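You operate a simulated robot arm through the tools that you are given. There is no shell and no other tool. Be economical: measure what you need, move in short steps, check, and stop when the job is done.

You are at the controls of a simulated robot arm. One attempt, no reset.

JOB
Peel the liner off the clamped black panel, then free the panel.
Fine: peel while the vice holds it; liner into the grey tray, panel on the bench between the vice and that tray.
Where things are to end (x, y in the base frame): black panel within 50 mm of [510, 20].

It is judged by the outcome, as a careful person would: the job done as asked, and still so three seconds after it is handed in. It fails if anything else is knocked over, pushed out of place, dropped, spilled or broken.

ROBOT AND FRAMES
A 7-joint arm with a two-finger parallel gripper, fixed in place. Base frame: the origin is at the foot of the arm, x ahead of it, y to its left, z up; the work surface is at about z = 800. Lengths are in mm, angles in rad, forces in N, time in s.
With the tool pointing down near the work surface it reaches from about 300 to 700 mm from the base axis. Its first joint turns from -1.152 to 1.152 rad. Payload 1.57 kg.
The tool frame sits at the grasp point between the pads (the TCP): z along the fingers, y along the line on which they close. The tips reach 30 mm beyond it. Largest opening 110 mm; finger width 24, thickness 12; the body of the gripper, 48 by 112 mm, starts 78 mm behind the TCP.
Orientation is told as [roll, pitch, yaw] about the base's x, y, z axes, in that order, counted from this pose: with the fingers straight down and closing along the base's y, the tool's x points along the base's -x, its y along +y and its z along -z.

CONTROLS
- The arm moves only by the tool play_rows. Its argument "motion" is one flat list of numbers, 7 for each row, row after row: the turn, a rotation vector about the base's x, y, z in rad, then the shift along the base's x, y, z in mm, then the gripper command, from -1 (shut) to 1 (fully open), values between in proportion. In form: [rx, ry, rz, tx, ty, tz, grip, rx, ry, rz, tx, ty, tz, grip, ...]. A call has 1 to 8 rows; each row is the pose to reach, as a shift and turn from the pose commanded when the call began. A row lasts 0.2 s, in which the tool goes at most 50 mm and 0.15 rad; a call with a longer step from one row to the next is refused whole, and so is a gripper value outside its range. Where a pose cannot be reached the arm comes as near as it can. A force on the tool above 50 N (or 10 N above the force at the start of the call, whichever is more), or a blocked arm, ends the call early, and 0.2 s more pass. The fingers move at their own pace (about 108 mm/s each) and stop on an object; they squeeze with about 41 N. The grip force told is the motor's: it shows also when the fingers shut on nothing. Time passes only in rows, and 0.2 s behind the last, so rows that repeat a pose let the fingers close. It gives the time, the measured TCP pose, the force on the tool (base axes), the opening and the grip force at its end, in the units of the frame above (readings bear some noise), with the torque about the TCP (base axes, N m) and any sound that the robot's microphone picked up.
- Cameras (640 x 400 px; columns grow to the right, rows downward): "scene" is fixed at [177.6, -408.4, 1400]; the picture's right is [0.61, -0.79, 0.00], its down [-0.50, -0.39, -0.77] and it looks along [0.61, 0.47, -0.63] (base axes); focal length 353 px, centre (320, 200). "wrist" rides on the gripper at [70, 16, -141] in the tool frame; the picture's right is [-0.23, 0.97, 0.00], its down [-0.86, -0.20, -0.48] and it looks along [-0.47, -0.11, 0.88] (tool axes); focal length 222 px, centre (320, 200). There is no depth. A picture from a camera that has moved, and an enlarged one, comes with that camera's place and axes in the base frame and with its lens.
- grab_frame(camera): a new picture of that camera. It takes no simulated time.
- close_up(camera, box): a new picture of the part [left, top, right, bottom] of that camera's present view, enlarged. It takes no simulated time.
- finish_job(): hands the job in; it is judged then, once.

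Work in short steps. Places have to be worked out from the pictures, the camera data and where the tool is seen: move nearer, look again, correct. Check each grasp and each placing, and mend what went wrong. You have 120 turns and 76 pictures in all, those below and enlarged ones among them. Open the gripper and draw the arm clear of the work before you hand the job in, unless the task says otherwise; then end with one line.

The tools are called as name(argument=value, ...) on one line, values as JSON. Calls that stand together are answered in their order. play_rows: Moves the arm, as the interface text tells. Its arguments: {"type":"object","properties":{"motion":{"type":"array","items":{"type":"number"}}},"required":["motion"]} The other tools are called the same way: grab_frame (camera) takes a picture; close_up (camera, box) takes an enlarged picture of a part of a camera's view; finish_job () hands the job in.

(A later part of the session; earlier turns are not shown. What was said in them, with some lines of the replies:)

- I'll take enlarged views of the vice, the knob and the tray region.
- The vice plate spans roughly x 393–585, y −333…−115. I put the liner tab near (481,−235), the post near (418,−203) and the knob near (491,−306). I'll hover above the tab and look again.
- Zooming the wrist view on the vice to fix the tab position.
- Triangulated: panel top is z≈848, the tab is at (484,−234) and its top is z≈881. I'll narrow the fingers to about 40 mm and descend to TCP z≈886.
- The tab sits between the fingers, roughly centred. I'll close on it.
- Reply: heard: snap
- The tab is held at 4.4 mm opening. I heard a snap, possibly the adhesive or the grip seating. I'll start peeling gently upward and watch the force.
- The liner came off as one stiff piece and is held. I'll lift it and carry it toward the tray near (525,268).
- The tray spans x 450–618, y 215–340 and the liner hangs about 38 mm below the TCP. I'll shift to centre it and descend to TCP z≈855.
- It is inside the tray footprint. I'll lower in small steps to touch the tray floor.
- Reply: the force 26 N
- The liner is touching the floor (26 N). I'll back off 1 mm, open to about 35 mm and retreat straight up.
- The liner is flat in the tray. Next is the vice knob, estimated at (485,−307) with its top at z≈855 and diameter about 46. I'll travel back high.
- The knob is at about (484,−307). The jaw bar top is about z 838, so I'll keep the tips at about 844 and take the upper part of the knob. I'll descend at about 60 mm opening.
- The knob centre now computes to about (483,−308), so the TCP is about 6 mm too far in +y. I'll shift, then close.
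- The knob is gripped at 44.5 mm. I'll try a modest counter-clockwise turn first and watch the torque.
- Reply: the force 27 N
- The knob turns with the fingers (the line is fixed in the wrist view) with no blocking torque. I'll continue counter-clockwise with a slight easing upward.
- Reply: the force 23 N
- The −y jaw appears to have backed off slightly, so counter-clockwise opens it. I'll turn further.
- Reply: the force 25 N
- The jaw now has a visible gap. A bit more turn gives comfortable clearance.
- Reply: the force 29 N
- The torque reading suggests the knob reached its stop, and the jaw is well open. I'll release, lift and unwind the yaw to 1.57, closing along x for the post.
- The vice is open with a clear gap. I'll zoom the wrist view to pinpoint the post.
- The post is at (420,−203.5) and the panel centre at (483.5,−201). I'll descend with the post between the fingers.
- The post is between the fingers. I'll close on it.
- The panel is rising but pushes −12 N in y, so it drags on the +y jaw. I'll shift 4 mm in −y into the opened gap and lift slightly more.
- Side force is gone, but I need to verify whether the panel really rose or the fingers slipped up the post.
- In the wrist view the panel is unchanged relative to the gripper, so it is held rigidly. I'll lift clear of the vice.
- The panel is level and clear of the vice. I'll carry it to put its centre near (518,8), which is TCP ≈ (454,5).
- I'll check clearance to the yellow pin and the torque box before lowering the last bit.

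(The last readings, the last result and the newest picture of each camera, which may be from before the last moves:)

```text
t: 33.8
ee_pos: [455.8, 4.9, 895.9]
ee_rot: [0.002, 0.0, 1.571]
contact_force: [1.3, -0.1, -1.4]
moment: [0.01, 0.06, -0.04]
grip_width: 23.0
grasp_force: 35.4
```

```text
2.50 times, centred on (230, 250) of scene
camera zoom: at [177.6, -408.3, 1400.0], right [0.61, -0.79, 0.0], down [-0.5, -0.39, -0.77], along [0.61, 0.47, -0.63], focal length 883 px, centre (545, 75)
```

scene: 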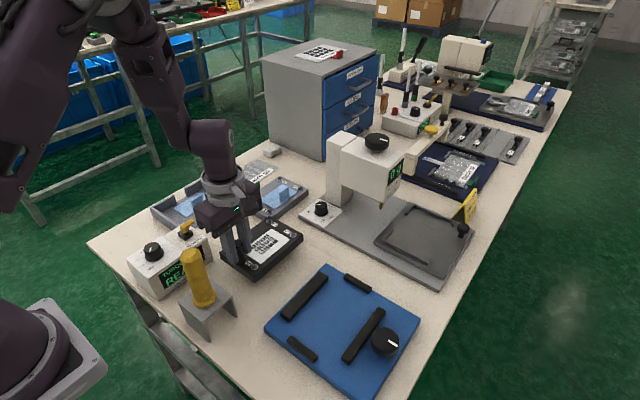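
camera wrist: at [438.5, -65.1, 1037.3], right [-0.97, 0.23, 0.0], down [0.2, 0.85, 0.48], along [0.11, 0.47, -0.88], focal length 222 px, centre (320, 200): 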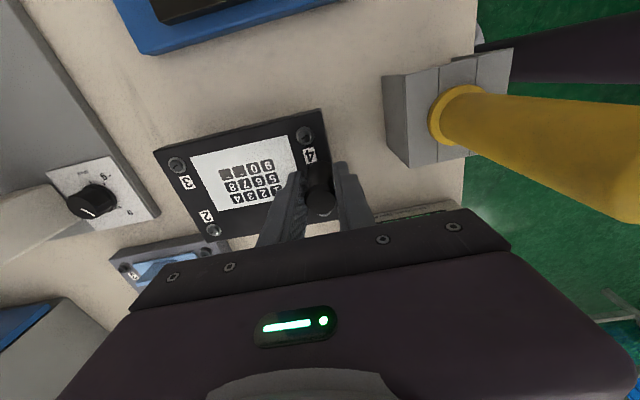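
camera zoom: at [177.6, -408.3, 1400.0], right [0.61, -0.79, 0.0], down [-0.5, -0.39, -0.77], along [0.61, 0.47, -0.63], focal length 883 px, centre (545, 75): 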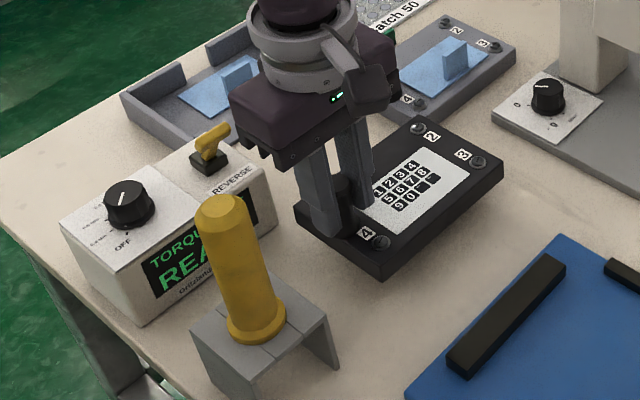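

It's clear of the pin and the box. I'll lower slowly to contact.

play_rows(motion=[0, 0, 0, 0, 0, -5, -1, 0, 0, 0, 0, 0, -10, -1, 0, 0, 0, 0, 0, -15, -1, 0, 0, 0, 0, 0, -18, -1, 0, 0, 0, 0, 0, -20, -1, 0, 0, 0, 0, 0, -22, -1])

close_up(camera="scene", box=[200, 200, 320, 290])

```text
t: 35.2
ee_pos: [455.1, 5.7, 873.1]
ee_rot: [-0.001, -0.001, 1.571]
contact_force: [0.3, 0.8, -0.7]
moment: [0.03, 0.1, 0.0]
grip_width: 23.0
grasp_force: 35.7
```

```text
4.44 times, centred on (260, 245) of scene
camera zoom: at [177.6, -408.4, 1400.0], right [0.61, -0.79, 0.0], down [-0.5, -0.39, -0.77], along [0.61, 0.47, -0.63], focal length 1569 px, centre (587, 0)
```

zoom: 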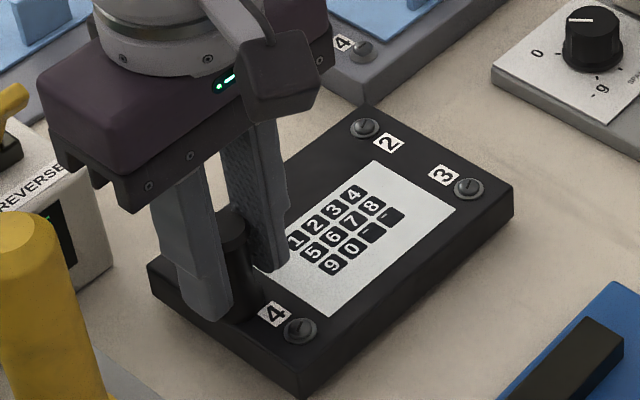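

The panel's far corner is about (586,49) and the grey fixture's corner about (610,77), so they're clear. I'll continue down to contact.

play_rows(motion=[0, 0, 0, -3, -1, -2, -1, 0, 0, 0, -3, -1, -4, -1, 0, 0, 0, -3, -1, -6, -1, 0, 0, 0, -3, -1, -8, -1, 0, 0, 0, -3, -1, -10, -1, 0, 0, 0, -3, -1, -12, -1])

```text
t: 36.6
ee_pos: [452.3, 2.6, 860.6]
ee_rot: [0.0, 0.003, 1.57]
contact_force: [-3.5, -4.5, 25.4]
moment: [-0.01, 0.05, 0.01]
grip_width: 23.1
grasp_force: 35.4
```

There is contact at 25 N. I'll ease 1 mm, open and rise straight up.

play_rows(motion=[0, 0, 0, 0, 0, 1, -1, 0, 0, 0, 0, 0, 1, -0.1, 0, 0, 0, 0, 0, 1, -0.1, 0, 0, 0, 0, 0, 10, -0.1, 0, 0, 0, 0, 0, 40, -0.1, 0, 0, 0, 0, 0, 80, -0.1, 0, 0, 0, 0, 0, 120, -0.1, 0, 0, 0, 0, 0, 160, -0.1])

grab_frame(camera="scene")

grab_frame(camera="wrist")

```text
t: 38.4
ee_pos: [453.9, 1.3, 1020.5]
ee_rot: [0.001, 0.001, 1.571]
contact_force: [-0.1, -0.9, -0.1]
moment: [0.0, -0.01, 0.0]
grip_width: 49.8
grasp_force: 0.1
```

```text
30 pictures are left
```

scene: 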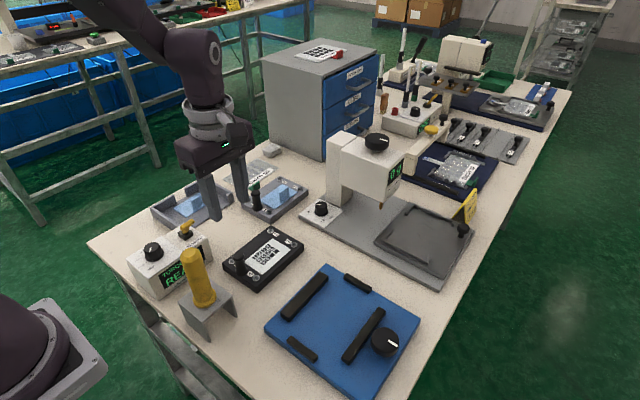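

```text
29 pictures are left
camera wrist: at [436.9, -68.2, 1162.5], right [-0.97, 0.23, 0.0], down [0.2, 0.85, 0.48], along [0.11, 0.47, -0.88], focal length 222 px, centre (320, 200)
```

wrist: 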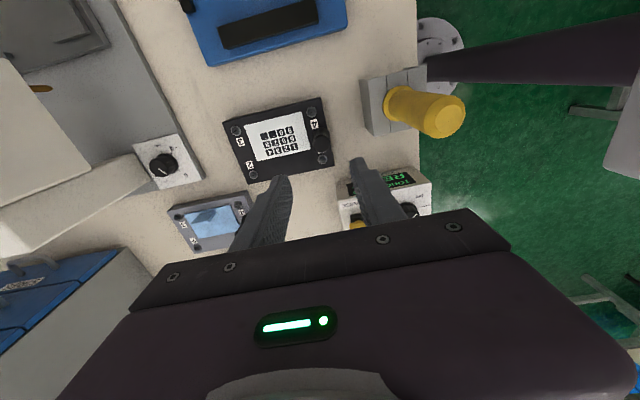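

The panel is flat at about (516,5). I'll draw the arm up with the gripper open and confirm the final state.

play_rows(motion=[0, 0, 0, 0, 0, 30, 1, 0, 0, 0, 0, 0, 60, 1, 0, 0, 0, 0, 0, 80, 1])

close_up(camera="scene", box=[130, 170, 330, 310])

```text
t: 39.2
ee_pos: [455.0, 5.6, 1100.9]
ee_rot: [0.0, 0.0, 1.572]
contact_force: [-0.7, -0.3, 0.8]
moment: [-0.01, -0.02, -0.03]
grip_width: 110.1
grasp_force: 0.0
```

```text
2.86 times, centred on (230, 240) of scene
camera zoom: at [177.6, -408.3, 1400.0], right [0.61, -0.79, 0.0], down [-0.5, -0.39, -0.77], along [0.61, 0.47, -0.63], focal length 1009 px, centre (577, 86)
```

zoom: 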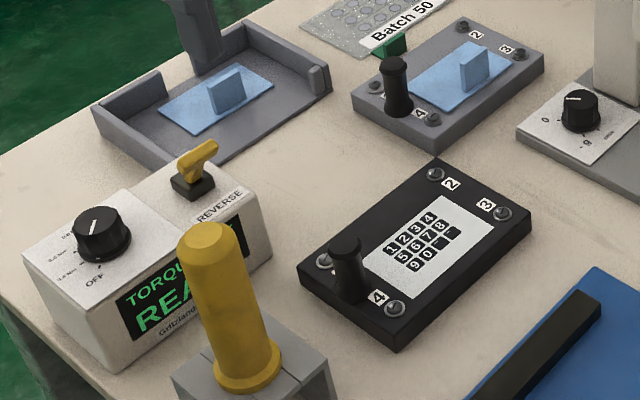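

The liner is in the tray, the panel is on the bench at its target, nothing else was disturbed and the arm is clear. Handing in.

finish_job()

```text
The job is handed in.
```

The liner was peeled while the panel was clamped and now lies in the grey tray; the freed panel is flat on the bench at about (516, 5), roughly 16 mm from the target.
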